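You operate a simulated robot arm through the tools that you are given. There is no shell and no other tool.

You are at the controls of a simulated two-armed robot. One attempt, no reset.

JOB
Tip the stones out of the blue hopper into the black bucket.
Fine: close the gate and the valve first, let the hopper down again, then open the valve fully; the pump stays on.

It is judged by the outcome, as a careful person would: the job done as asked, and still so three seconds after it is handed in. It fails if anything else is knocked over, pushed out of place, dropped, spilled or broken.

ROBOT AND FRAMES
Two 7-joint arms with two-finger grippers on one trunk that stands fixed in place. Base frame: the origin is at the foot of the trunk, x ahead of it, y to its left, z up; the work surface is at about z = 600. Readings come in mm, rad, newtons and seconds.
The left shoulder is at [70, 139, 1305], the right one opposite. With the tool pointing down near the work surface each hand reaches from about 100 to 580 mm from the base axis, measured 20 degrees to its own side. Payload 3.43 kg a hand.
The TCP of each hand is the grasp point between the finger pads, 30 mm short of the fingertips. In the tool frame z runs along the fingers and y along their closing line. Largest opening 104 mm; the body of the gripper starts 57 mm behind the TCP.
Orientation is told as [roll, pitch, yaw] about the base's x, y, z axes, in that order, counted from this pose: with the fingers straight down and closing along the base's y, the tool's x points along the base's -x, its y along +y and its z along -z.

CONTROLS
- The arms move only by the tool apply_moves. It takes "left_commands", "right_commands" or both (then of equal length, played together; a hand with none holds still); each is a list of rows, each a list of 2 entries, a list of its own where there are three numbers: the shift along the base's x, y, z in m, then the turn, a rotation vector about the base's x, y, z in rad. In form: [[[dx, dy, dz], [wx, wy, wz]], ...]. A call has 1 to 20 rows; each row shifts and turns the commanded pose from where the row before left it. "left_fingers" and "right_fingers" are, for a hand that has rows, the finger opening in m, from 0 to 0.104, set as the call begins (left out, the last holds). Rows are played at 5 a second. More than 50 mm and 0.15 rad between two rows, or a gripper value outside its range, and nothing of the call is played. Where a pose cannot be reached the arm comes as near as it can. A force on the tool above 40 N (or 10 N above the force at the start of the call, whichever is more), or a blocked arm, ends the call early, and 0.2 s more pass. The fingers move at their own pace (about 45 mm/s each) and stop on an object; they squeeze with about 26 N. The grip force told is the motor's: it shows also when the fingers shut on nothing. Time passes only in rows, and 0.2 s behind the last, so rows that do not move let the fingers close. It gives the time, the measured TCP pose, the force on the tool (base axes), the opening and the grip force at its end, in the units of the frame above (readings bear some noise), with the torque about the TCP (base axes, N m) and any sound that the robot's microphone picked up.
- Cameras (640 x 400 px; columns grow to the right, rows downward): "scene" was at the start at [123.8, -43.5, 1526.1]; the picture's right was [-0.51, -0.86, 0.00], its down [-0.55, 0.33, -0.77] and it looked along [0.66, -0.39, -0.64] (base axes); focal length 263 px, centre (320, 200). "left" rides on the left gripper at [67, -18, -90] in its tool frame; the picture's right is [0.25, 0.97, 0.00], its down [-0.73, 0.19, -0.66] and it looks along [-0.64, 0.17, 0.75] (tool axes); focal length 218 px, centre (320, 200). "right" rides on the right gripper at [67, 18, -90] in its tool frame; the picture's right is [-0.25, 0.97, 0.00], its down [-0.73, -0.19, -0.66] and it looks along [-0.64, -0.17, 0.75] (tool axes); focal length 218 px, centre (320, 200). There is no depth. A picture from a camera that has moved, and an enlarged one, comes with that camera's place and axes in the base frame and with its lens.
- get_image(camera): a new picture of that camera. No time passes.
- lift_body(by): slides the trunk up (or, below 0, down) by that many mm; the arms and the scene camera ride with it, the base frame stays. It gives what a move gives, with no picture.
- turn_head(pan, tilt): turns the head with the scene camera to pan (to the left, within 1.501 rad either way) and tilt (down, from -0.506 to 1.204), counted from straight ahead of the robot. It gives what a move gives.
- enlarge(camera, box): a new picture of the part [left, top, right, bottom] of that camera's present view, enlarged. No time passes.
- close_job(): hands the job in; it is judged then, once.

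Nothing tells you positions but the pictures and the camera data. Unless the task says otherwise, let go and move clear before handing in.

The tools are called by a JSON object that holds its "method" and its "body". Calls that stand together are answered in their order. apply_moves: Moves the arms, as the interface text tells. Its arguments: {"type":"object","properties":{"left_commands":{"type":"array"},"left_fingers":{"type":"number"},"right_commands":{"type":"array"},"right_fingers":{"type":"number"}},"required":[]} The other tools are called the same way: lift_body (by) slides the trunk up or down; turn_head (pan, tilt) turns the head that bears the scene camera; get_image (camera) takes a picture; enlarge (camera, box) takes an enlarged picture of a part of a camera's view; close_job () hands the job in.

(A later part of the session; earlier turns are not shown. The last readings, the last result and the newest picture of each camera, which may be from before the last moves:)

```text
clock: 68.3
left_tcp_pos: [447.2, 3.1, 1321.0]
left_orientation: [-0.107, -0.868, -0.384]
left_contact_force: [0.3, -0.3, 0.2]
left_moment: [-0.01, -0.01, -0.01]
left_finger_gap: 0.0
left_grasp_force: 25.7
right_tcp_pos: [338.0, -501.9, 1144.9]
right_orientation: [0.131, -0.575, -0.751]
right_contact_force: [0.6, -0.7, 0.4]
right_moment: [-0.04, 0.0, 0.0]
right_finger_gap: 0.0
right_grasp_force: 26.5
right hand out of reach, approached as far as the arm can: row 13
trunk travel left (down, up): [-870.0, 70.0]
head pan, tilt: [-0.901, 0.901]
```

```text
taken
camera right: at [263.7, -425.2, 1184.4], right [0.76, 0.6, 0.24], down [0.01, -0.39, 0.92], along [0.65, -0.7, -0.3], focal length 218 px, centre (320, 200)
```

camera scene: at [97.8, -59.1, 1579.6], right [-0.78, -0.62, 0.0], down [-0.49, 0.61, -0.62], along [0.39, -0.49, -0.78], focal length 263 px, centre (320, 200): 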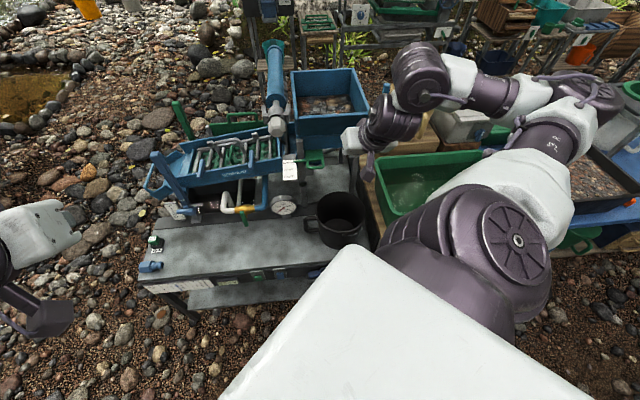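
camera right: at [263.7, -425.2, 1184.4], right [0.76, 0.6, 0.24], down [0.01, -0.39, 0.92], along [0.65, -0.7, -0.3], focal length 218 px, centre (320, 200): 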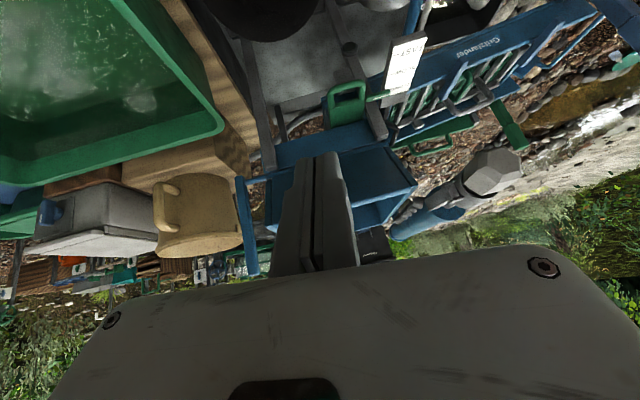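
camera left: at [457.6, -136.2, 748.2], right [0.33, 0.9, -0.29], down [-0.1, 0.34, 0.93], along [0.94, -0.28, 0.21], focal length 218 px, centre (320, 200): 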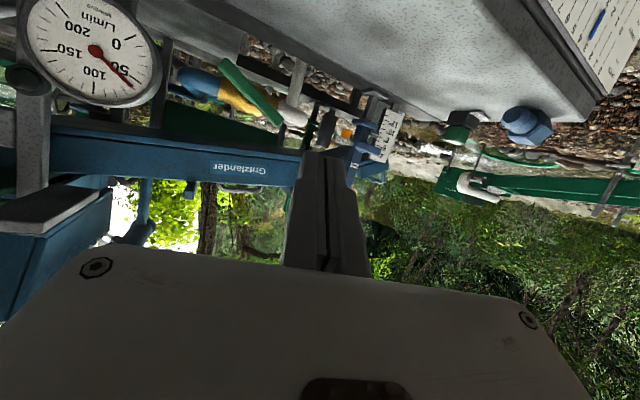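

The bucket is standing upright in its new spot. I'll lower the trunk back to the lever-working height and check the bucket against the lip position.

{"method": "enlarge", "body": {"camera": "scene", "box": [270, 50, 400, 260]}}

{"method": "lift_body", "body": {"by": -220}}

{"method": "apply_moves", "body": {"right_commands": [[[0.005, -0.04, 0.02], [-0.092, -0.0775, 0.0105]], [[0.005, -0.045, 0.02], [-0.092, -0.0775, 0.0105]], [[0.005, -0.045, 0.02], [-0.092, -0.0775, 0.0105]], [[0.005, -0.045, 0.02], [-0.092, -0.0775, 0.0105]], [[0, -0.016, 0.037], [0, 0, 0]], [[0, -0.016, 0.037], [0, 0, 0]], [[0, -0.016, 0.037], [0, 0, 0]], [[0, -0.016, 0.037], [0, 0, 0]]], "right_fingers": 0.06}}

{"method": "turn_head", "body": {"pan": -0.9, "tilt": 0.55}}

{"method": "get_image", "body": {"camera": "right"}}

{"method": "get_image", "body": {"camera": "scene"}}

```text
1.90 times, centred on (335, 155) of scene
camera zoom: at [97.8, -59.1, 1579.6], right [-0.78, -0.62, 0.0], down [-0.49, 0.61, -0.62], along [0.39, -0.49, -0.78], focal length 501 px, centre (291, 286)
```

zoom: 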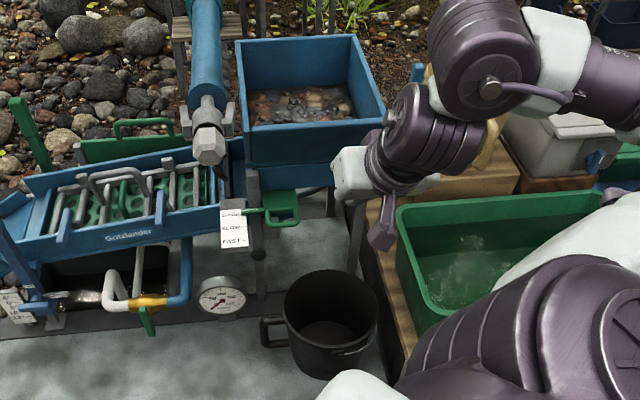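

```text
clock: 70.6
left_tcp_pos: [445.6, 1.6, 1101.6]
left_orientation: [-0.108, -0.87, -0.383]
left_contact_force: [-0.3, 0.6, 1.3]
left_moment: [-0.01, 0.01, 0.01]
left_finger_gap: 0.2
left_grasp_force: 26.0
right_tcp_pos: [337.2, -502.9, 925.4]
right_orientation: [0.131, -0.575, -0.754]
right_contact_force: [0.1, 0.1, -0.8]
right_moment: [-0.01, -0.01, -0.01]
right_finger_gap: 0.1
right_grasp_force: 26.2
trunk travel left (down, up): [-650.0, 290.0]
head pan, tilt: [-0.901, 0.901]
```

```text
clock: 72.4
left_tcp_pos: [446.2, 2.4, 1101.2]
left_orientation: [-0.108, -0.869, -0.383]
left_contact_force: [-0.3, 0.2, -0.7]
left_moment: [0.0, 0.0, -0.02]
left_finger_gap: 0.2
left_grasp_force: 26.4
right_tcp_pos: [359.2, -741.8, 1153.6]
right_orientation: [0.001, -1.048, -0.613]
right_contact_force: [-0.6, 0.6, 1.0]
right_moment: [0.03, -0.01, -0.01]
right_finger_gap: 60.1
right_grasp_force: 0.0
trunk travel left (down, up): [-650.0, 290.0]
head pan, tilt: [-0.901, 0.901]
```

```text
clock: 73.2
left_tcp_pos: [446.2, 2.1, 1101.5]
left_orientation: [-0.105, -0.871, -0.385]
left_contact_force: [-0.4, 0.9, 0.1]
left_moment: [0.02, -0.07, 0.0]
left_finger_gap: 0.0
left_grasp_force: 25.9
right_tcp_pos: [358.5, -742.9, 1153.3]
right_orientation: [0.005, -1.049, -0.614]
right_contact_force: [0.1, 0.3, 0.8]
right_moment: [-0.01, 0.0, -0.02]
right_finger_gap: 60.3
right_grasp_force: 0.1
trunk travel left (down, up): [-650.0, 290.0]
head pan, tilt: [-0.901, 0.55]
```

```text
taken
camera right: at [277.3, -664.3, 1138.3], right [0.66, 0.72, 0.22], down [-0.28, -0.04, 0.96], along [0.7, -0.69, 0.18], focal length 218 px, centre (320, 200)
```

right: 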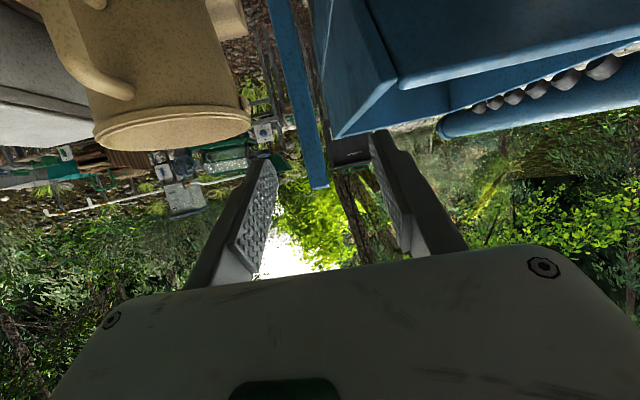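

```text
taken
camera scene: at [106.3, -70.6, 1389.0], right [-0.78, -0.62, 0.0], down [-0.33, 0.41, -0.85], along [0.53, -0.67, -0.52], focal length 263 px, centre (320, 200)
```

scene: 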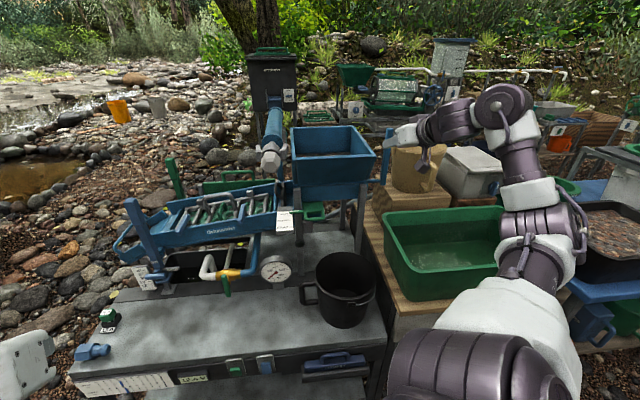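

I'm back in position in front of the lever. I'll advance to straddle it and grip.

{"method": "apply_moves", "body": {"right_commands": [[[0.0158, -0.0155, -0.0055], [0, 0, 0]], [[0.0158, -0.0155, -0.0055], [0, 0, 0]], [[0.0158, -0.0155, -0.0055], [0, 0, 0]], [[0.0158, -0.0155, -0.0055], [0, 0, 0]]]}}

{"method": "apply_moves", "body": {"right_commands": [[[0, 0, 0], [0, 0, 0]], [[0, 0, 0], [0, 0, 0]], [[0, 0, 0], [0, 0, 0]], [[0, 0, 0], [0, 0, 0]], [[0, 0, 0], [0, 0, 0]]], "right_fingers": 0.0}}

{"method": "get_image", "body": {"camera": "right"}}

```text
clock: 74.2
left_tcp_pos: [446.8, 0.8, 1101.5]
left_orientation: [-0.107, -0.867, -0.385]
left_contact_force: [0.5, -0.4, -0.5]
left_moment: [-0.01, -0.01, 0.0]
left_finger_gap: 0.0
left_grasp_force: 26.6
right_tcp_pos: [420.9, -804.6, 1130.0]
right_orientation: [0.002, -1.049, -0.615]
right_contact_force: [0.1, -0.3, 0.1]
right_moment: [-0.05, 0.01, 0.03]
right_finger_gap: 60.0
right_grasp_force: 0.1
trunk travel left (down, up): [-650.0, 290.0]
head pan, tilt: [-0.901, 0.55]
```

```text
clock: 75.5
left_tcp_pos: [447.7, 3.7, 1101.6]
left_orientation: [-0.106, -0.867, -0.383]
left_contact_force: [-0.7, 0.5, 0.5]
left_moment: [-0.03, -0.02, 0.01]
left_finger_gap: 0.1
left_grasp_force: 26.3
right_tcp_pos: [421.7, -803.0, 1131.2]
right_orientation: [0.0, -1.05, -0.613]
right_contact_force: [1.7, -0.8, -0.1]
right_moment: [-0.9, 0.41, -0.63]
right_finger_gap: 20.4
right_grasp_force: 44.8
trunk travel left (down, up): [-650.0, 290.0]
head pan, tilt: [-0.901, 0.55]
```

```text
taken
camera right: at [340.0, -724.9, 1116.8], right [0.66, 0.72, 0.22], down [-0.28, -0.04, 0.96], along [0.7, -0.69, 0.18], focal length 218 px, centre (320, 200)
```

right: 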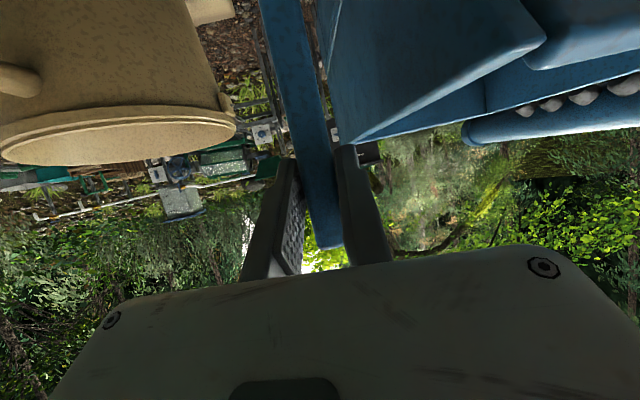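

Gripped with almost no side load. I'll tip to about 45° along the same arc.

{"method": "apply_moves", "body": {"right_commands": [[[-0.0068, 0.0064, -0.0004], [0, 0, 0]], [[-0.0068, 0.0064, -0.0012], [0, 0, 0]], [[-0.0068, 0.0064, -0.0017], [0, 0, 0]], [[-0.0066, 0.0062, -0.0021], [0, 0, 0]], [[-0.0092, 0.0085, -0.0037], [-0.031, -0.031, 0]], [[-0.0089, 0.0082, -0.0049], [-0.031, -0.031, 0]], [[-0.0086, 0.0079, -0.0058], [-0.031, -0.031, 0]], [[-0.0081, 0.0074, -0.0068], [-0.031, -0.031, 0]], [[-0.0077, 0.007, -0.0078], [-0.031, -0.031, 0]], [[-0.0072, 0.0065, -0.0086], [-0.031, -0.031, 0]]]}}

{"method": "get_image", "body": {"camera": "right"}}

{"method": "enlarge", "body": {"camera": "scene", "box": [230, 100, 430, 340]}}

```text
clock: 77.7
left_tcp_pos: [448.6, 3.8, 1100.3]
left_orientation: [-0.11, -0.866, -0.381]
left_contact_force: [-0.2, -0.5, 0.3]
left_moment: [-0.07, -0.01, -0.01]
left_finger_gap: 0.0
left_grasp_force: 26.5
right_tcp_pos: [345.6, -731.8, 1086.4]
right_orientation: [-0.173, -1.302, -0.447]
right_contact_force: [12.2, -0.3, 4.9]
right_moment: [-0.39, -0.22, -0.78]
right_finger_gap: 21.3
right_grasp_force: 45.4
trunk travel left (down, up): [-650.0, 290.0]
head pan, tilt: [-0.901, 0.55]
```

```text
taken
camera right: at [269.7, -658.7, 1044.3], right [0.62, 0.76, 0.2], down [-0.45, 0.13, 0.88], along [0.65, -0.64, 0.42], focal length 218 px, centre (320, 200)
```

right: 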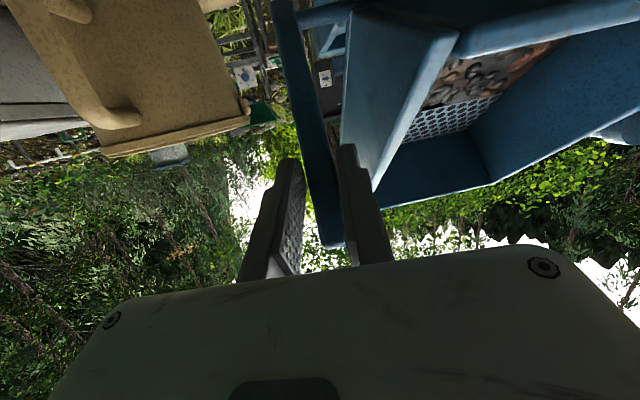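

```text
1.67 times, centred on (330, 220) of scene
camera zoom: at [109.0, -69.5, 1388.8], right [-0.78, -0.62, 0.0], down [-0.33, 0.41, -0.85], along [0.53, -0.67, -0.52], focal length 438 px, centre (303, 167)
```

zoom: 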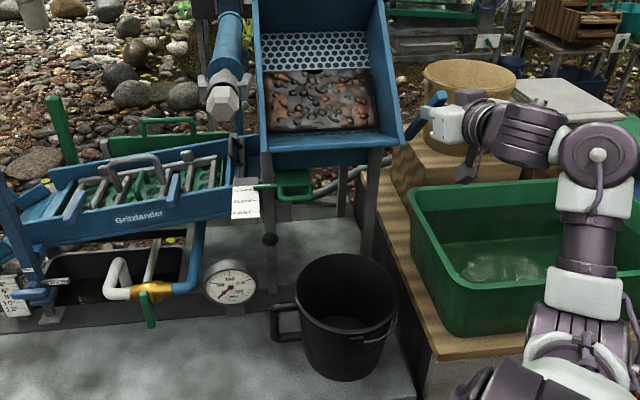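

The lip is over the bucket mouth now. I'll continue to about 60° and look.

{"method": "apply_moves", "body": {"right_commands": [[[-0.006, 0.006, -0.0096], [-0.031, -0.031, 0]], [[-0.0054, 0.0054, -0.0103], [-0.031, -0.031, 0]], [[-0.0047, 0.0047, -0.0109], [-0.031, -0.031, 0]]]}}

{"method": "enlarge", "body": {"camera": "scene", "box": [230, 100, 430, 340]}}

{"method": "get_image", "body": {"camera": "right"}}

```text
clock: 78.5
left_tcp_pos: [447.1, 3.0, 1100.2]
left_orientation: [-0.112, -0.868, -0.381]
left_contact_force: [-0.6, -0.3, 0.2]
left_moment: [0.01, 0.01, 0.02]
left_finger_gap: 0.0
left_grasp_force: 25.7
right_tcp_pos: [329.3, -715.0, 1057.9]
right_orientation: [-0.474, -1.422, -0.154]
right_contact_force: [11.1, 0.6, 6.4]
right_moment: [-0.39, -0.41, -0.63]
right_finger_gap: 20.6
right_grasp_force: 45.4
trunk travel left (down, up): [-650.0, 290.0]
head pan, tilt: [-0.901, 0.55]
```

```text
1.67 times, centred on (330, 220) of scene
camera zoom: at [108.1, -68.9, 1389.0], right [-0.78, -0.62, 0.0], down [-0.33, 0.41, -0.85], along [0.53, -0.67, -0.52], focal length 438 px, centre (303, 167)
```

zoom: 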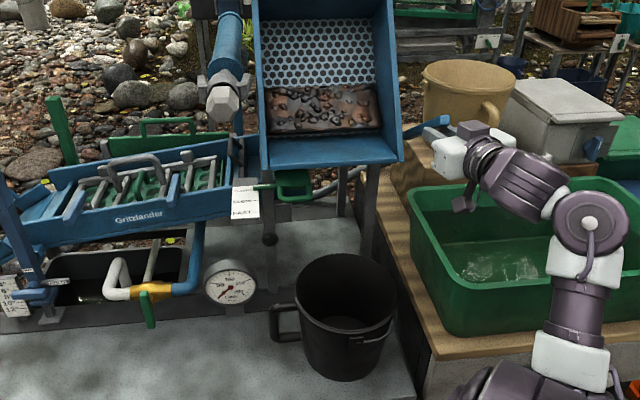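

```text
taken
camera right: at [257.6, -646.8, 1000.9], right [0.6, 0.78, 0.18], down [-0.53, 0.21, 0.82], along [0.6, -0.59, 0.54], focal length 218 px, centre (320, 200)
```

right: 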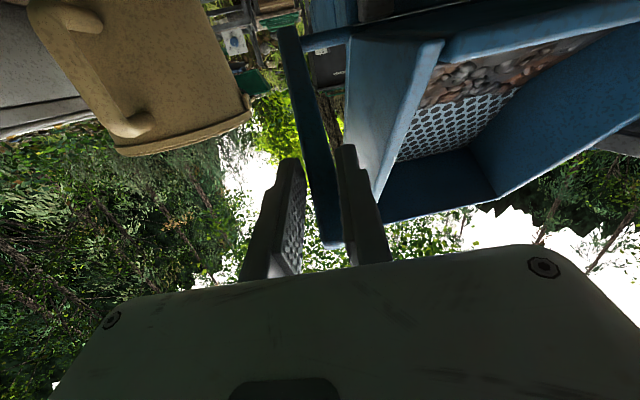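

The stones are sitting against the front wall and not pouring yet. I'll go on to about 75°.

{"method": "apply_moves", "body": {"right_commands": [[[-0.004, 0.004, -0.0115], [-0.015, -0.015, 0]], [[-0.0033, 0.0033, -0.0119], [-0.015, -0.015, 0]], [[-0.0026, 0.0026, -0.0123], [0, 0, 0]]]}}

{"method": "enlarge", "body": {"camera": "scene", "box": [230, 100, 430, 340]}}

{"method": "get_image", "body": {"camera": "right"}}

```text
clock: 79.2
left_tcp_pos: [445.8, 3.7, 1101.7]
left_orientation: [-0.11, -0.869, -0.384]
left_contact_force: [-0.3, 0.0, -0.5]
left_moment: [-0.02, 0.02, 0.01]
left_finger_gap: 0.0
left_grasp_force: 25.8
right_tcp_pos: [317.4, -704.4, 1022.6]
right_orientation: [-0.704, -1.456, 0.075]
right_contact_force: [3.1, 4.0, 9.0]
right_moment: [-0.6, -0.58, 0.03]
right_finger_gap: 18.1
right_grasp_force: 45.6
trunk travel left (down, up): [-650.0, 290.0]
head pan, tilt: [-0.901, 0.55]
```

```text
1.67 times, centred on (330, 220) of scene
camera zoom: at [105.7, -67.9, 1389.2], right [-0.78, -0.62, 0.0], down [-0.32, 0.41, -0.85], along [0.53, -0.67, -0.52], focal length 438 px, centre (303, 167)
```

zoom: 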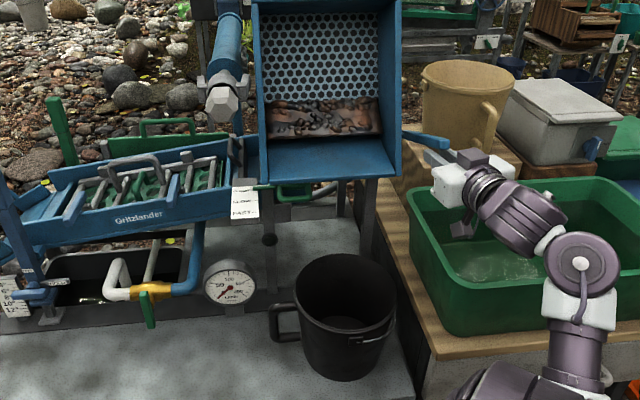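

```text
taken
camera right: at [247.3, -638.1, 962.6], right [0.59, 0.78, 0.18], down [-0.56, 0.24, 0.8], along [0.58, -0.57, 0.58], focal length 218 px, centre (320, 200)
```

right: 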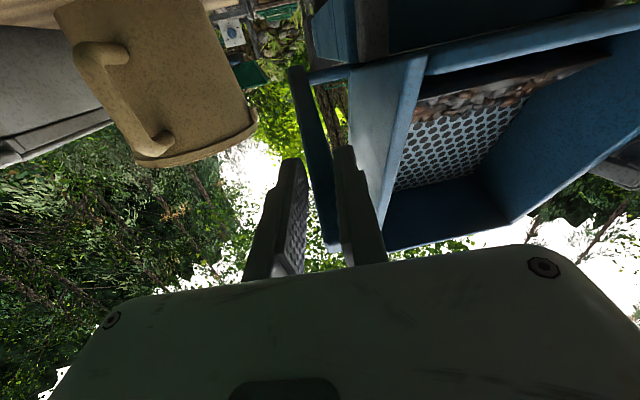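

At about 75° the load is still held. I'll continue slowly toward 90°.

{"method": "apply_moves", "body": {"right_commands": [[[-0.0018, 0.0018, -0.0126], [0, 0, 0]], [[-0.0011, 0.0011, -0.0127], [0, 0, 0]]]}}

{"method": "enlarge", "body": {"camera": "scene", "box": [230, 100, 430, 340]}}

{"method": "get_image", "body": {"camera": "right"}}

```text
clock: 79.8
left_tcp_pos: [447.2, 3.6, 1099.6]
left_orientation: [-0.107, -0.869, -0.384]
left_contact_force: [0.5, -0.4, 1.0]
left_moment: [0.02, -0.01, -0.03]
left_finger_gap: 0.0
left_grasp_force: 25.9
right_tcp_pos: [315.3, -703.7, 994.8]
right_orientation: [-0.67, -1.453, 0.04]
right_contact_force: [0.4, -0.1, -0.4]
right_moment: [0.01, -0.01, -0.02]
right_finger_gap: 0.0
right_grasp_force: 34.7
trunk travel left (down, up): [-650.0, 290.0]
head pan, tilt: [-0.901, 0.55]
```

```text
1.67 times, centred on (330, 220) of scene
camera zoom: at [106.6, -69.1, 1389.0], right [-0.78, -0.62, 0.0], down [-0.33, 0.41, -0.85], along [0.53, -0.67, -0.52], focal length 438 px, centre (303, 167)
```

zoom: 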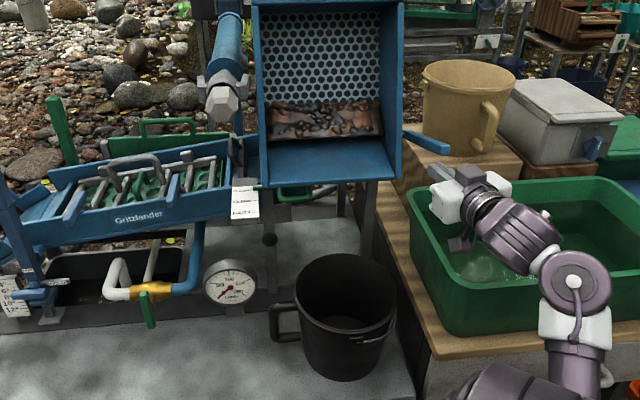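

```text
taken
camera right: at [245.2, -635.7, 935.1], right [0.6, 0.78, 0.18], down [-0.55, 0.24, 0.8], along [0.58, -0.58, 0.57], focal length 218 px, centre (320, 200)
```

right: 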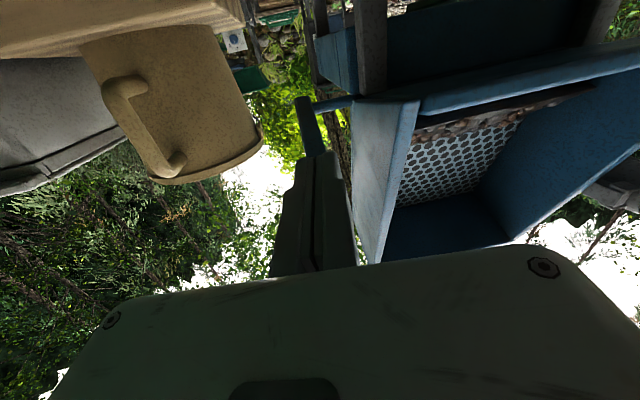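

The fingers slipped below the lever: the hopper seems to have reached its forward stop, or is resting past balance. I'll look closely at the hopper and stones.

{"method": "enlarge", "body": {"camera": "scene", "box": [280, 90, 410, 190]}}

{"method": "enlarge", "body": {"camera": "right", "box": [240, 40, 640, 270]}}

```text
4.00 times, centred on (345, 140) of scene
camera zoom: at [106.6, -69.1, 1389.0], right [-0.78, -0.62, 0.0], down [-0.33, 0.41, -0.85], along [0.53, -0.67, -0.52], focal length 1052 px, centre (220, 440)
```

zoom: 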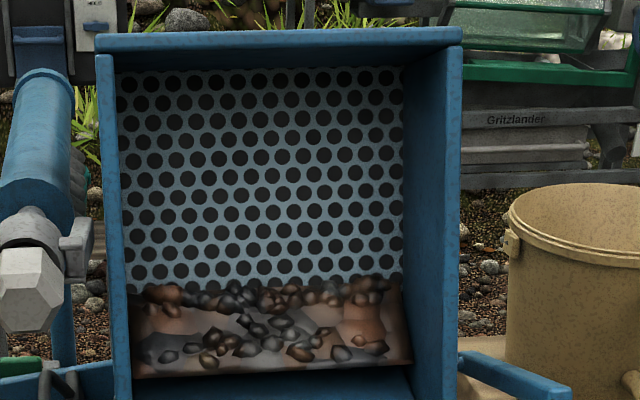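

```text
1.60 times, centred on (440, 155) of right
camera zoom: at [245.2, -635.7, 935.1], right [0.6, 0.78, 0.18], down [-0.55, 0.24, 0.8], along [0.58, -0.58, 0.57], focal length 349 px, centre (128, 272)
```

zoom: 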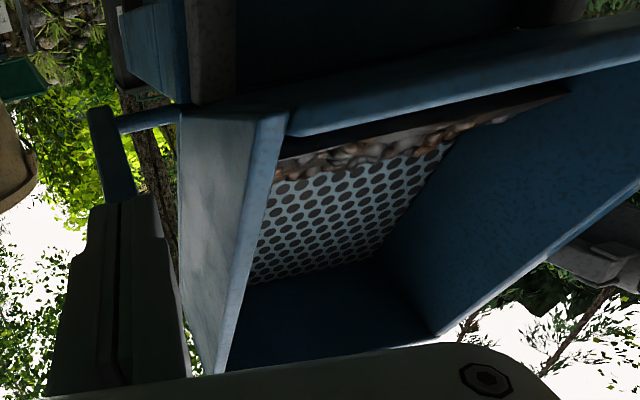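

I'll wait a moment without moving to see whether the hopper is stable here.

{"method": "apply_moves", "body": {"right_commands": [[[0, 0, 0], [0, 0, 0]], [[0, 0, 0], [0, 0, 0]]]}}

{"method": "enlarge", "body": {"camera": "scene", "box": [280, 90, 410, 190]}}

{"method": "enlarge", "body": {"camera": "scene", "box": [370, 130, 480, 210]}}

{"method": "get_image", "body": {"camera": "right"}}

```text
clock: 80.5
left_tcp_pos: [446.1, 3.0, 1100.8]
left_orientation: [-0.107, -0.866, -0.384]
left_contact_force: [0.4, 0.0, -0.7]
left_moment: [0.0, 0.01, 0.01]
left_finger_gap: 0.0
left_grasp_force: 26.3
right_tcp_pos: [314.7, -702.9, 995.4]
right_orientation: [-0.68, -1.455, 0.049]
right_contact_force: [-0.6, -0.2, -0.5]
right_moment: [0.0, -0.01, 0.01]
right_finger_gap: 0.0
right_grasp_force: 34.3
trunk travel left (down, up): [-650.0, 290.0]
head pan, tilt: [-0.901, 0.55]
```

```text
4.00 times, centred on (345, 140) of scene
camera zoom: at [106.3, -70.0, 1389.1], right [-0.78, -0.62, 0.0], down [-0.32, 0.41, -0.85], along [0.53, -0.67, -0.52], focal length 1052 px, centre (220, 440)
```

zoom: 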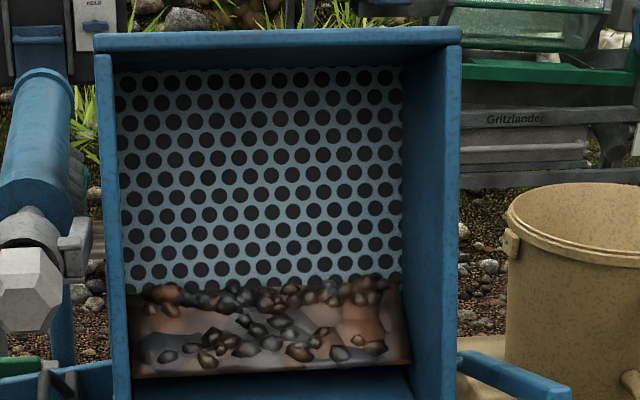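

```text
5.00 times, centred on (425, 170) of scene
camera zoom: at [106.3, -70.0, 1389.1], right [-0.78, -0.62, 0.0], down [-0.32, 0.41, -0.85], along [0.53, -0.67, -0.52], focal length 1315 px, centre (-205, 350)
```

zoom: 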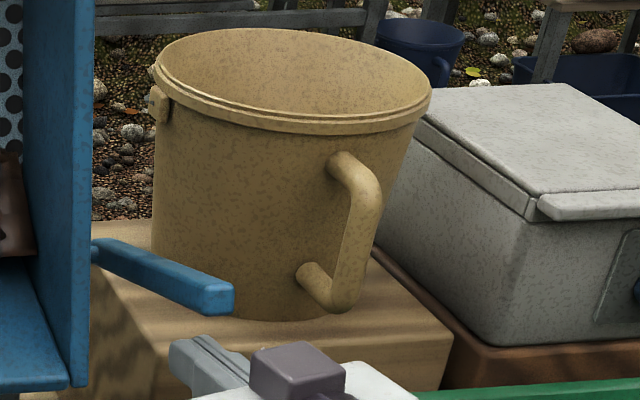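

```text
taken
camera right: at [245.2, -636.5, 935.6], right [0.6, 0.78, 0.18], down [-0.56, 0.24, 0.8], along [0.58, -0.58, 0.58], focal length 218 px, centre (320, 200)
```

right: 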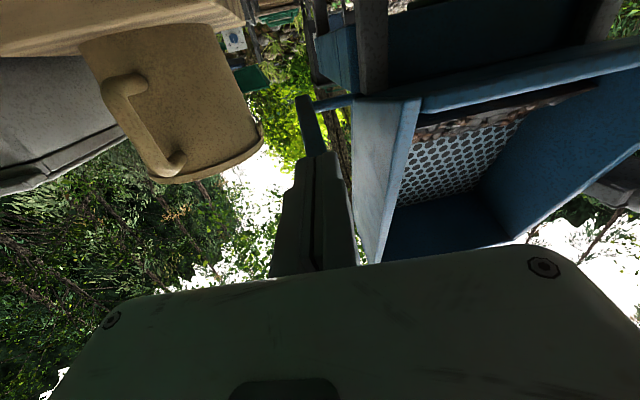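

The hopper stays put by hinge friction at about 72° with the stones still inside, so it needs tipping further. My fingers are now under the lever, so I'll back out, come over the top and press it down.

{"method": "apply_moves", "body": {"right_commands": [[[-0.028, 0.028, 0], [0, 0, 0]], [[-0.03, 0.03, 0], [0, 0, 0]], [[0, 0, 0.045], [0, 0, 0]], [[0, 0, 0.048], [0, 0, 0]]]}}

{"method": "get_image", "body": {"camera": "right"}}

{"method": "enlarge", "body": {"camera": "scene", "box": [290, 90, 450, 210]}}

```text
clock: 81.5
left_tcp_pos: [446.1, 2.7, 1101.6]
left_orientation: [-0.106, -0.868, -0.385]
left_contact_force: [-0.4, 1.0, -0.5]
left_moment: [-0.01, 0.0, 0.02]
left_finger_gap: 0.0
left_grasp_force: 25.6
right_tcp_pos: [254.7, -644.7, 1090.5]
right_orientation: [-0.682, -1.457, 0.051]
right_contact_force: [0.7, -0.5, 0.3]
right_moment: [0.0, 0.01, -0.04]
right_finger_gap: 0.0
right_grasp_force: 35.3
trunk travel left (down, up): [-650.0, 290.0]
head pan, tilt: [-0.901, 0.55]
```

```text
taken
camera right: at [185.9, -578.0, 1030.2], right [0.59, 0.78, 0.18], down [-0.56, 0.24, 0.8], along [0.58, -0.57, 0.58], focal length 218 px, centre (320, 200)
```

right: 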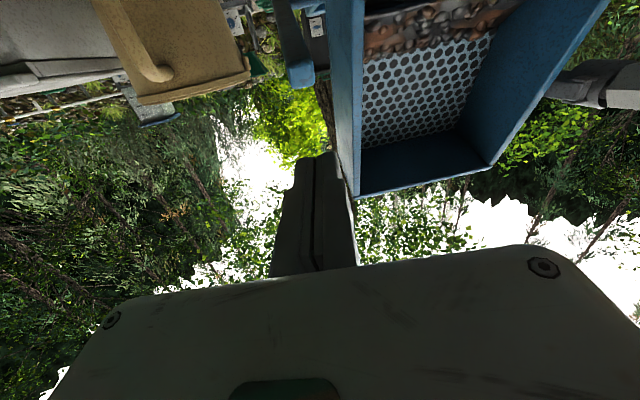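

```text
3.33 times, centred on (370, 150) of scene
camera zoom: at [105.7, -69.7, 1389.0], right [-0.78, -0.62, 0.0], down [-0.32, 0.41, -0.85], along [0.53, -0.67, -0.52], focal length 876 px, centre (153, 367)
```

zoom: 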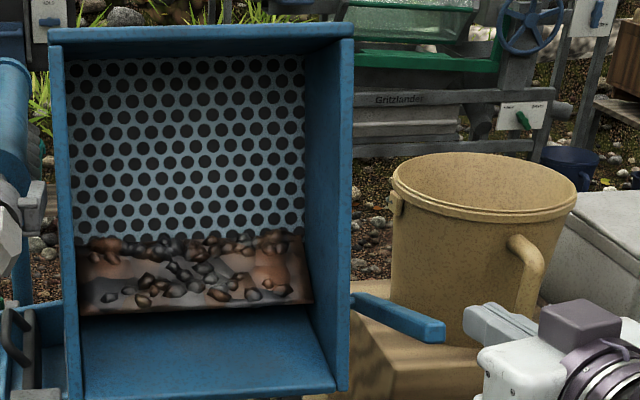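

The lever end is at about (311,-693,1046), i.e. roughly 70° of tilt. I'll come over the lever with the closed fingers and press down vertically.

{"method": "apply_moves", "body": {"right_commands": [[[0.032, -0.0286, 0], [0, 0, 0]], [[0.032, -0.0286, -0.005], [0, 0, 0]], [[0, 0, -0.02], [0, 0, 0]], [[0, 0, -0.012], [0, 0, 0]]]}}

{"method": "get_image", "body": {"camera": "right"}}

{"method": "enlarge", "body": {"camera": "scene", "box": [290, 90, 450, 210]}}

```text
clock: 82.5
left_tcp_pos: [446.3, 2.3, 1100.6]
left_orientation: [-0.106, -0.867, -0.385]
left_contact_force: [0.3, -0.5, 0.2]
left_moment: [-0.02, 0.0, 0.02]
left_finger_gap: 0.1
left_grasp_force: 25.8
right_tcp_pos: [321.7, -702.2, 1050.5]
right_orientation: [-0.681, -1.455, 0.051]
right_contact_force: [0.6, -0.7, 1.2]
right_moment: [0.04, 0.0, 0.0]
right_finger_gap: 0.0
right_grasp_force: 34.8
trunk travel left (down, up): [-650.0, 290.0]
head pan, tilt: [-0.901, 0.55]
```

```text
taken
camera right: at [251.5, -635.7, 991.4], right [0.6, 0.78, 0.18], down [-0.56, 0.24, 0.8], along [0.58, -0.58, 0.58], focal length 218 px, centre (320, 200)
```

right: 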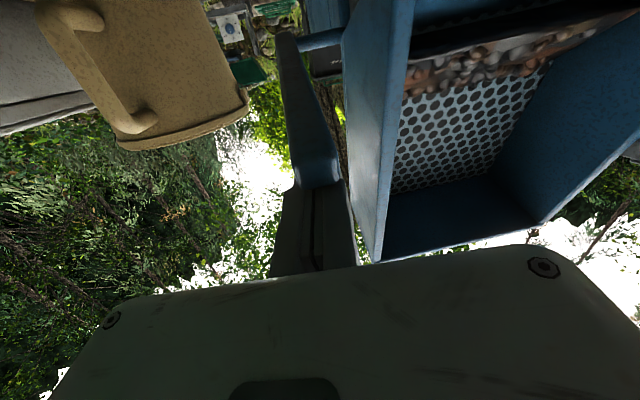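

```text
3.33 times, centred on (370, 150) of scene
camera zoom: at [106.6, -70.4, 1389.0], right [-0.78, -0.62, 0.0], down [-0.33, 0.41, -0.85], along [0.53, -0.67, -0.52], focal length 876 px, centre (153, 367)
```

zoom: 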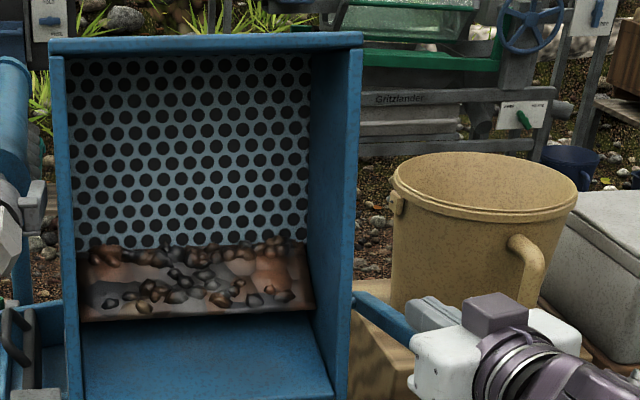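

The lever moves under light pressure and the hopper tips further. I'll keep pressing down in small steps and watch the stones.

{"method": "apply_moves", "body": {"right_commands": [[[0, 0, -0.01], [0, 0, 0]], [[0, 0, -0.01], [0, 0, 0]], [[0, 0, -0.01], [0, 0, 0]]]}}

{"method": "enlarge", "body": {"camera": "scene", "box": [250, 90, 450, 340]}}

```text
clock: 83.2
left_tcp_pos: [446.6, 3.0, 1101.2]
left_orientation: [-0.106, -0.869, -0.385]
left_contact_force: [-0.5, 0.7, -0.3]
left_moment: [-0.01, -0.03, 0.01]
left_finger_gap: 0.3
left_grasp_force: 25.9
right_tcp_pos: [319.8, -704.2, 1021.4]
right_orientation: [-0.679, -1.457, 0.047]
right_contact_force: [0.2, 0.6, 0.5]
right_moment: [0.0, -0.02, 0.0]
right_finger_gap: 0.0
right_grasp_force: 34.8
trunk travel left (down, up): [-650.0, 290.0]
head pan, tilt: [-0.901, 0.55]
```

```text
1.60 times, centred on (350, 215) of scene
camera zoom: at [106.3, -70.3, 1389.0], right [-0.78, -0.62, 0.0], down [-0.32, 0.41, -0.85], along [0.53, -0.67, -0.52], focal length 421 px, centre (272, 176)
```

zoom: 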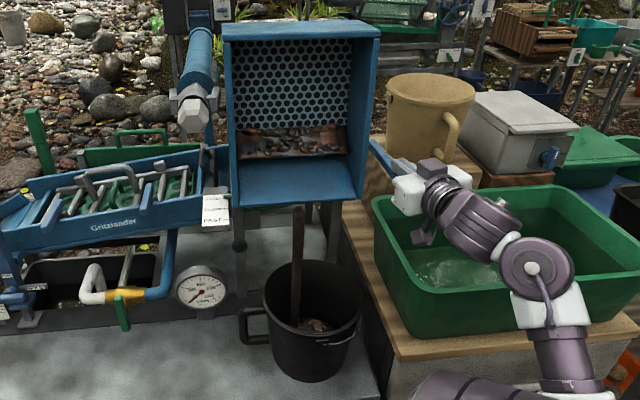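

The stones are now pouring from the lip straight down into the bucket. I'll hold at this angle and let them run.

{"method": "apply_moves", "body": {"right_commands": [[[0, 0, 0], [0, 0, 0]], [[0, 0, 0], [0, 0, 0]], [[0, 0, 0], [0, 0, 0]], [[0, 0, 0], [0, 0, 0]]]}}

{"method": "enlarge", "body": {"camera": "scene", "box": [250, 90, 450, 340]}}

```text
clock: 84.2
left_tcp_pos: [446.2, 2.3, 1100.6]
left_orientation: [-0.107, -0.87, -0.383]
left_contact_force: [0.5, -0.3, -1.1]
left_moment: [0.0, -0.05, -0.03]
left_finger_gap: 0.0
left_grasp_force: 26.5
right_tcp_pos: [320.8, -703.1, 1021.2]
right_orientation: [-0.679, -1.456, 0.049]
right_contact_force: [-0.1, 0.1, -0.9]
right_moment: [0.04, 0.02, 0.01]
right_finger_gap: 0.3
right_grasp_force: 34.5
trunk travel left (down, up): [-650.0, 290.0]
head pan, tilt: [-0.901, 0.55]
```

```text
1.60 times, centred on (350, 215) of scene
camera zoom: at [106.3, -70.4, 1389.0], right [-0.78, -0.62, 0.0], down [-0.32, 0.41, -0.85], along [0.53, -0.67, -0.52], focal length 421 px, centre (272, 176)
```

zoom: 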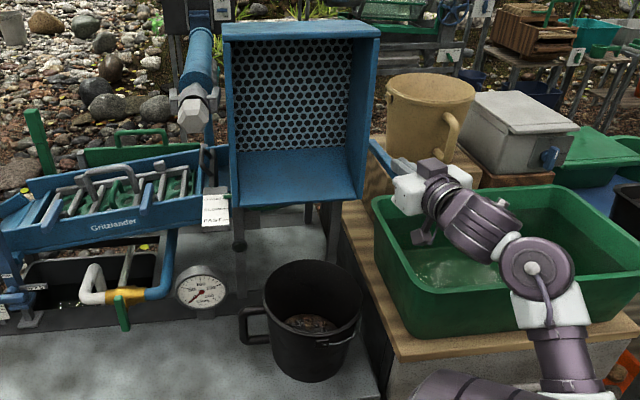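

The hopper is empty and there are stones in the bucket. I'll check for spills.

{"method": "enlarge", "body": {"camera": "scene", "box": [300, 220, 400, 340]}}

{"method": "enlarge", "body": {"camera": "scene", "box": [300, 90, 400, 230]}}

{"method": "get_image", "body": {"camera": "right"}}

```text
3.33 times, centred on (350, 280) of scene
camera zoom: at [106.3, -70.4, 1389.0], right [-0.78, -0.62, 0.0], down [-0.32, 0.41, -0.85], along [0.53, -0.67, -0.52], focal length 876 px, centre (220, -67)
```

zoom: 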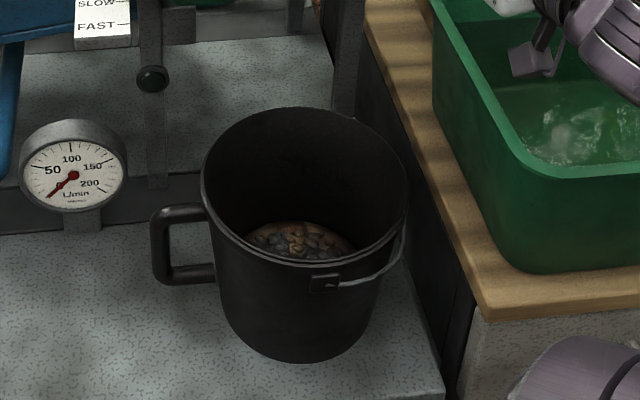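

```text
2.86 times, centred on (350, 160) of scene
camera zoom: at [106.3, -70.4, 1389.0], right [-0.78, -0.62, 0.0], down [-0.32, 0.41, -0.85], along [0.53, -0.67, -0.52], focal length 751 px, centre (234, 314)
```

zoom: 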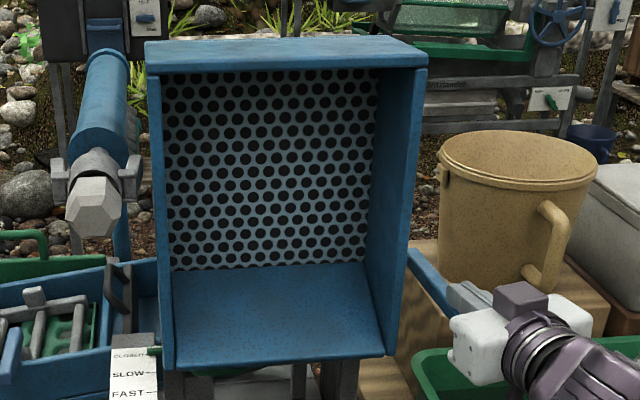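

```text
taken
camera right: at [251.1, -636.2, 961.7], right [0.6, 0.78, 0.18], down [-0.56, 0.24, 0.8], along [0.58, -0.58, 0.58], focal length 218 px, centre (320, 200)
```

right: 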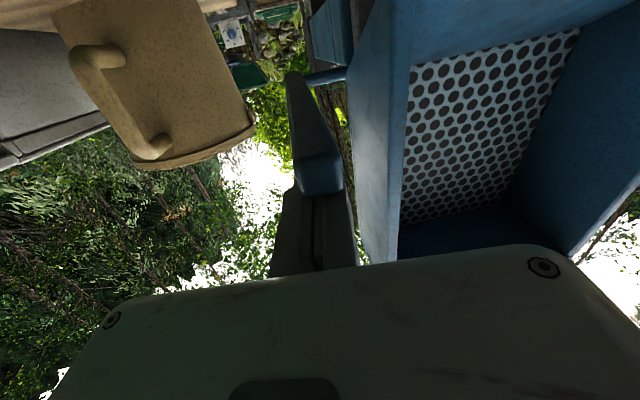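

The hopper is empty, all the stones are in the bucket, and nothing has spilled. To let the hopper down I'll back off, go just under the lever (staying above the tub rim), and push it back up along its arc.

{"method": "apply_moves", "body": {"right_commands": [[[0, 0, 0.012], [0, 0, 0]], [[-0.03, 0.03, 0], [0, 0, 0]], [[-0.03, 0.03, 0], [0, 0, 0]], [[0, 0, -0.033], [0, 0, 0]], [[0, 0, -0.03], [0, 0, 0]]]}}

{"method": "get_image", "body": {"camera": "right"}}

{"method": "enlarge", "body": {"camera": "scene", "box": [300, 100, 460, 240]}}

```text
clock: 85.5
left_tcp_pos: [446.0, 2.3, 1102.1]
left_orientation: [-0.107, -0.868, -0.382]
left_contact_force: [-0.1, -0.5, 0.4]
left_moment: [-0.03, 0.02, -0.04]
left_finger_gap: 0.0
left_grasp_force: 25.8
right_tcp_pos: [260.7, -642.5, 971.5]
right_orientation: [-0.691, -1.455, 0.062]
right_contact_force: [-1.0, -0.2, 0.5]
right_moment: [-0.01, 0.0, 0.03]
right_finger_gap: 0.0
right_grasp_force: 35.0
trunk travel left (down, up): [-650.0, 290.0]
head pan, tilt: [-0.901, 0.55]
```

```text
taken
camera right: at [190.8, -574.8, 910.8], right [0.59, 0.78, 0.18], down [-0.56, 0.24, 0.8], along [0.58, -0.57, 0.58], focal length 218 px, centre (320, 200)
```

right: 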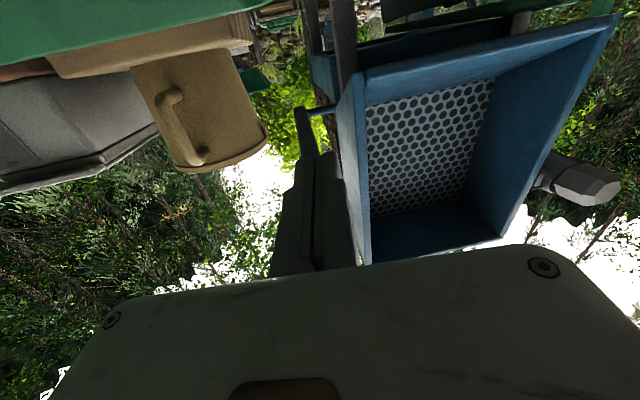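

```text
2.86 times, centred on (380, 170) of scene
camera zoom: at [105.9, -70.0, 1389.2], right [-0.78, -0.62, 0.0], down [-0.32, 0.41, -0.85], along [0.53, -0.67, -0.52], focal length 751 px, centre (149, 286)
```

zoom: 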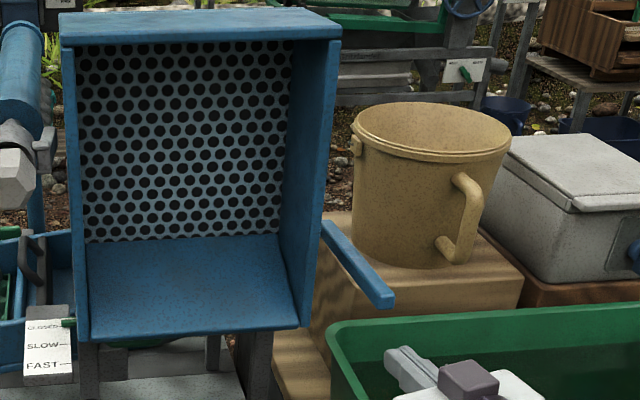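

{"method": "apply_moves", "body": {"right_commands": [[[0.0215, -0.0215, -0.0025], [0, 0, 0]], [[0.0215, -0.0215, -0.0025], [0, 0, 0]], [[0, 0, 0.013], [0, 0, 0]], [[0.0009, -0.0009, 0.0123], [0, 0, 0]], [[0.0009, -0.0009, 0.0123], [0, 0, 0]], [[0.0024, -0.0024, 0.0118], [0, 0, 0]], [[0.0024, -0.0024, 0.0118], [0, 0, 0]]]}}

{"method": "get_image", "body": {"camera": "right"}}

{"method": "enlarge", "body": {"camera": "scene", "box": [300, 100, 460, 240]}}

```text
clock: 87.0
left_tcp_pos: [445.1, 2.3, 1101.2]
left_orientation: [-0.107, -0.869, -0.383]
left_contact_force: [-0.5, -0.9, 0.4]
left_moment: [-0.01, 0.0, -0.04]
left_finger_gap: 0.0
left_grasp_force: 26.1
right_tcp_pos: [310.0, -693.6, 1026.6]
right_orientation: [-0.682, -1.458, 0.05]
right_contact_force: [-1.2, -0.8, -2.4]
right_moment: [0.04, 0.02, 0.01]
right_finger_gap: 0.1
right_grasp_force: 34.8
trunk travel left (down, up): [-650.0, 290.0]
head pan, tilt: [-0.901, 0.55]
```

```text
taken
camera right: at [240.7, -625.8, 967.2], right [0.6, 0.78, 0.18], down [-0.56, 0.24, 0.8], along [0.58, -0.58, 0.58], focal length 218 px, centre (320, 200)
```

right: 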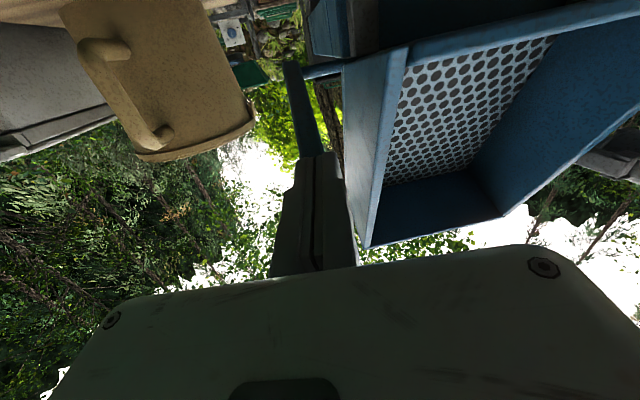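

```text
2.86 times, centred on (380, 170) of scene
camera zoom: at [106.4, -70.6, 1389.0], right [-0.78, -0.62, 0.0], down [-0.32, 0.41, -0.85], along [0.53, -0.67, -0.52], focal length 751 px, centre (149, 286)
```

zoom: 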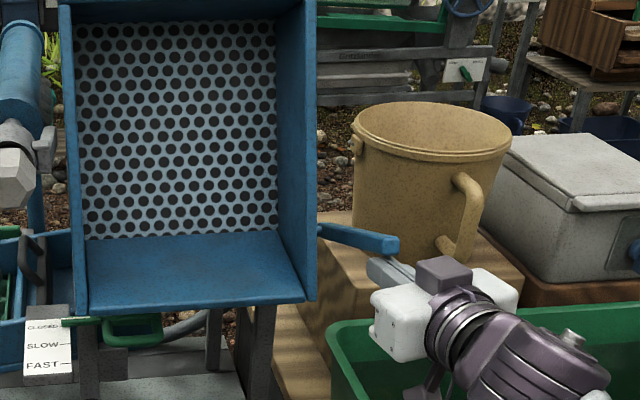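

The lever is following smoothly under light contact. I'll continue around the arc to about 45°.

{"method": "apply_moves", "body": {"right_commands": [[[0.0035, -0.0035, 0.0113], [0, 0, 0]], [[0.0035, -0.0035, 0.0113], [0, 0, 0]], [[0.0051, -0.0051, 0.0099], [0, 0, 0]], [[0.0051, -0.0051, 0.0099], [0, 0, 0]]]}}

{"method": "get_image", "body": {"camera": "right"}}

{"method": "enlarge", "body": {"camera": "scene", "box": [300, 100, 460, 240]}}

```text
clock: 88.0
left_tcp_pos: [446.5, 1.1, 1101.3]
left_orientation: [-0.106, -0.868, -0.385]
left_contact_force: [0.9, -0.6, -0.2]
left_moment: [0.01, 0.01, 0.01]
left_finger_gap: 0.0
left_grasp_force: 26.0
right_tcp_pos: [328.0, -709.3, 1069.7]
right_orientation: [-0.683, -1.458, 0.05]
right_contact_force: [-0.2, -0.7, -1.2]
right_moment: [0.0, 0.01, 0.02]
right_finger_gap: 0.0
right_grasp_force: 35.2
trunk travel left (down, up): [-650.0, 290.0]
head pan, tilt: [-0.901, 0.55]
```

```text
taken
camera right: at [257.9, -643.3, 1009.6], right [0.6, 0.78, 0.18], down [-0.56, 0.24, 0.8], along [0.58, -0.58, 0.58], focal length 218 px, centre (320, 200)
```

right: 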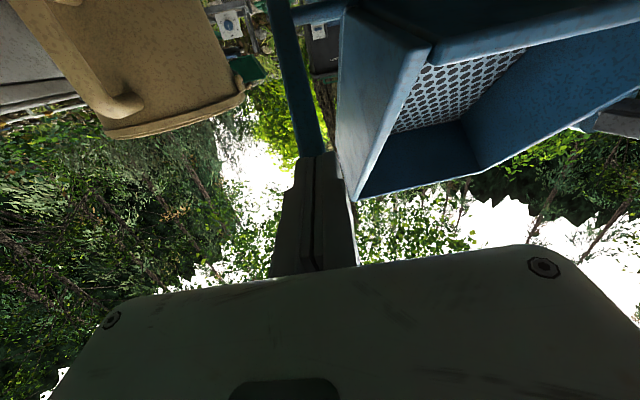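

```text
2.86 times, centred on (380, 170) of scene
camera zoom: at [106.7, -70.8, 1389.0], right [-0.78, -0.62, 0.0], down [-0.33, 0.41, -0.85], along [0.53, -0.67, -0.52], focal length 751 px, centre (149, 286)
```

zoom: 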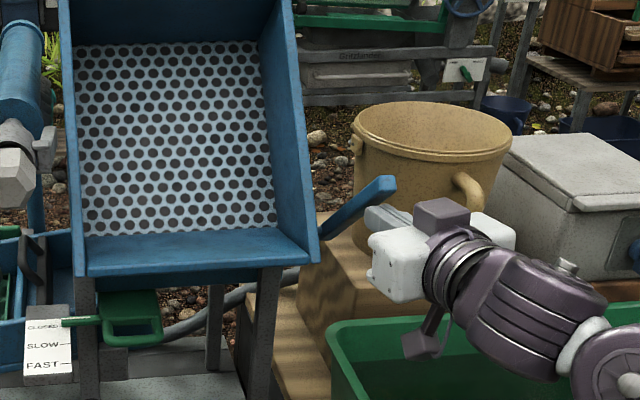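

{"method": "apply_moves", "body": {"right_commands": [[[0.0064, -0.0064, 0.0081], [0, 0, 0]], [[0.0064, -0.0064, 0.0081], [0, 0, 0]], [[0.0072, -0.0072, 0.0069], [0, 0, 0]], [[0.0072, -0.0072, 0.0069], [0, 0, 0]]]}}

{"method": "get_image", "body": {"camera": "right"}}

{"method": "enlarge", "body": {"camera": "scene", "box": [300, 100, 460, 240]}}

```text
clock: 89.0
left_tcp_pos: [447.4, 2.6, 1100.8]
left_orientation: [-0.105, -0.867, -0.384]
left_contact_force: [-0.3, -0.4, -0.3]
left_moment: [0.01, 0.04, -0.02]
left_finger_gap: 0.0
left_grasp_force: 25.8
right_tcp_pos: [354.7, -736.1, 1099.0]
right_orientation: [-0.682, -1.455, 0.051]
right_contact_force: [-0.4, 0.5, -0.4]
right_moment: [0.0, -0.02, -0.03]
right_finger_gap: 0.1
right_grasp_force: 35.1
trunk travel left (down, up): [-650.0, 290.0]
head pan, tilt: [-0.901, 0.55]
```

```text
taken
camera right: at [285.9, -670.4, 1039.1], right [0.6, 0.78, 0.18], down [-0.55, 0.24, 0.8], along [0.58, -0.58, 0.58], focal length 218 px, centre (320, 200)
```

right: 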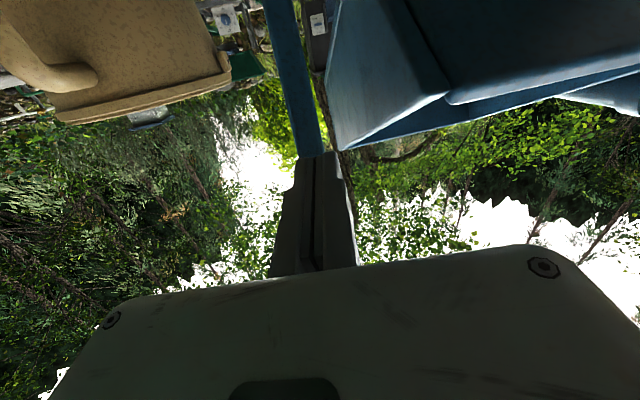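

```text
2.86 times, centred on (380, 170) of scene
camera zoom: at [107.0, -70.7, 1389.0], right [-0.78, -0.62, 0.0], down [-0.33, 0.41, -0.85], along [0.53, -0.67, -0.52], focal length 751 px, centre (149, 286)
```

zoom: 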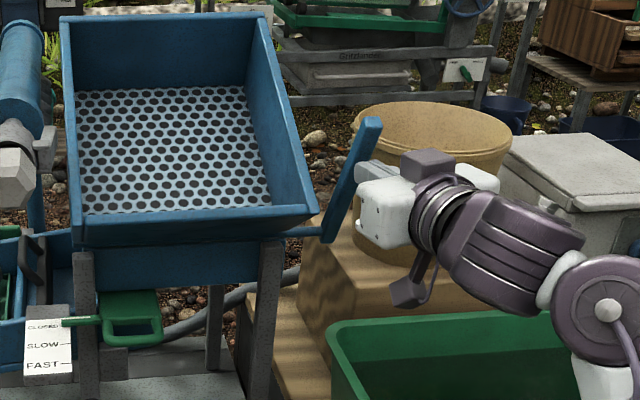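

{"method": "apply_moves", "body": {"right_commands": [[[0.0081, -0.0081, 0.0053], [0, 0, 0]], [[0.0081, -0.0081, 0.0053], [0, 0, 0]], [[0.0084, -0.0084, 0.003], [0, 0, 0]], [[0.0084, -0.0084, 0.003], [0, 0, 0]]]}}

{"method": "get_image", "body": {"camera": "right"}}

{"method": "enlarge", "body": {"camera": "scene", "box": [300, 100, 460, 240]}}

```text
clock: 90.0
left_tcp_pos: [447.6, 1.8, 1100.6]
left_orientation: [-0.108, -0.867, -0.384]
left_contact_force: [0.2, -0.6, -0.7]
left_moment: [0.0, 0.01, 0.02]
left_finger_gap: 0.0
left_grasp_force: 26.0
right_tcp_pos: [387.9, -768.9, 1115.4]
right_orientation: [-0.675, -1.456, 0.046]
right_contact_force: [-0.4, 0.1, 0.0]
right_moment: [0.0, 0.03, 0.02]
right_finger_gap: 0.0
right_grasp_force: 34.6
trunk travel left (down, up): [-650.0, 290.0]
head pan, tilt: [-0.901, 0.55]
```

```text
taken
camera right: at [318.4, -703.4, 1055.2], right [0.6, 0.78, 0.18], down [-0.56, 0.24, 0.8], along [0.58, -0.58, 0.58], focal length 218 px, centre (320, 200)
```

right: 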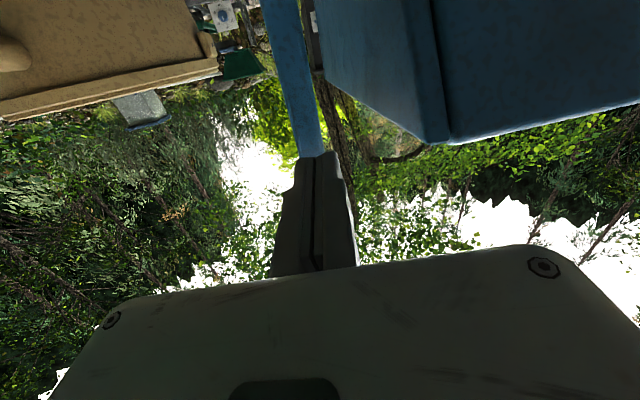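

```text
2.86 times, centred on (380, 170) of scene
camera zoom: at [107.0, -70.7, 1389.0], right [-0.78, -0.62, 0.0], down [-0.33, 0.41, -0.85], along [0.53, -0.67, -0.52], focal length 751 px, centre (149, 286)
```

zoom: 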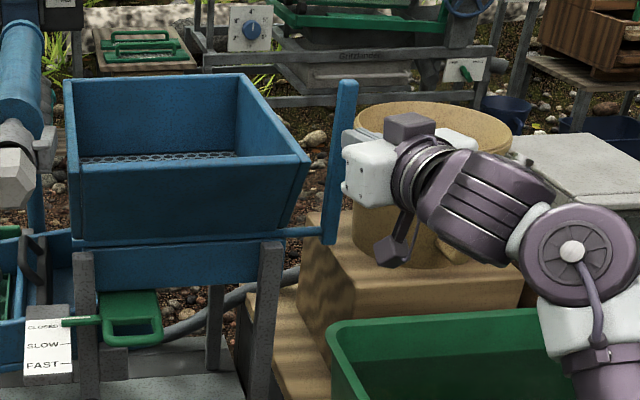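

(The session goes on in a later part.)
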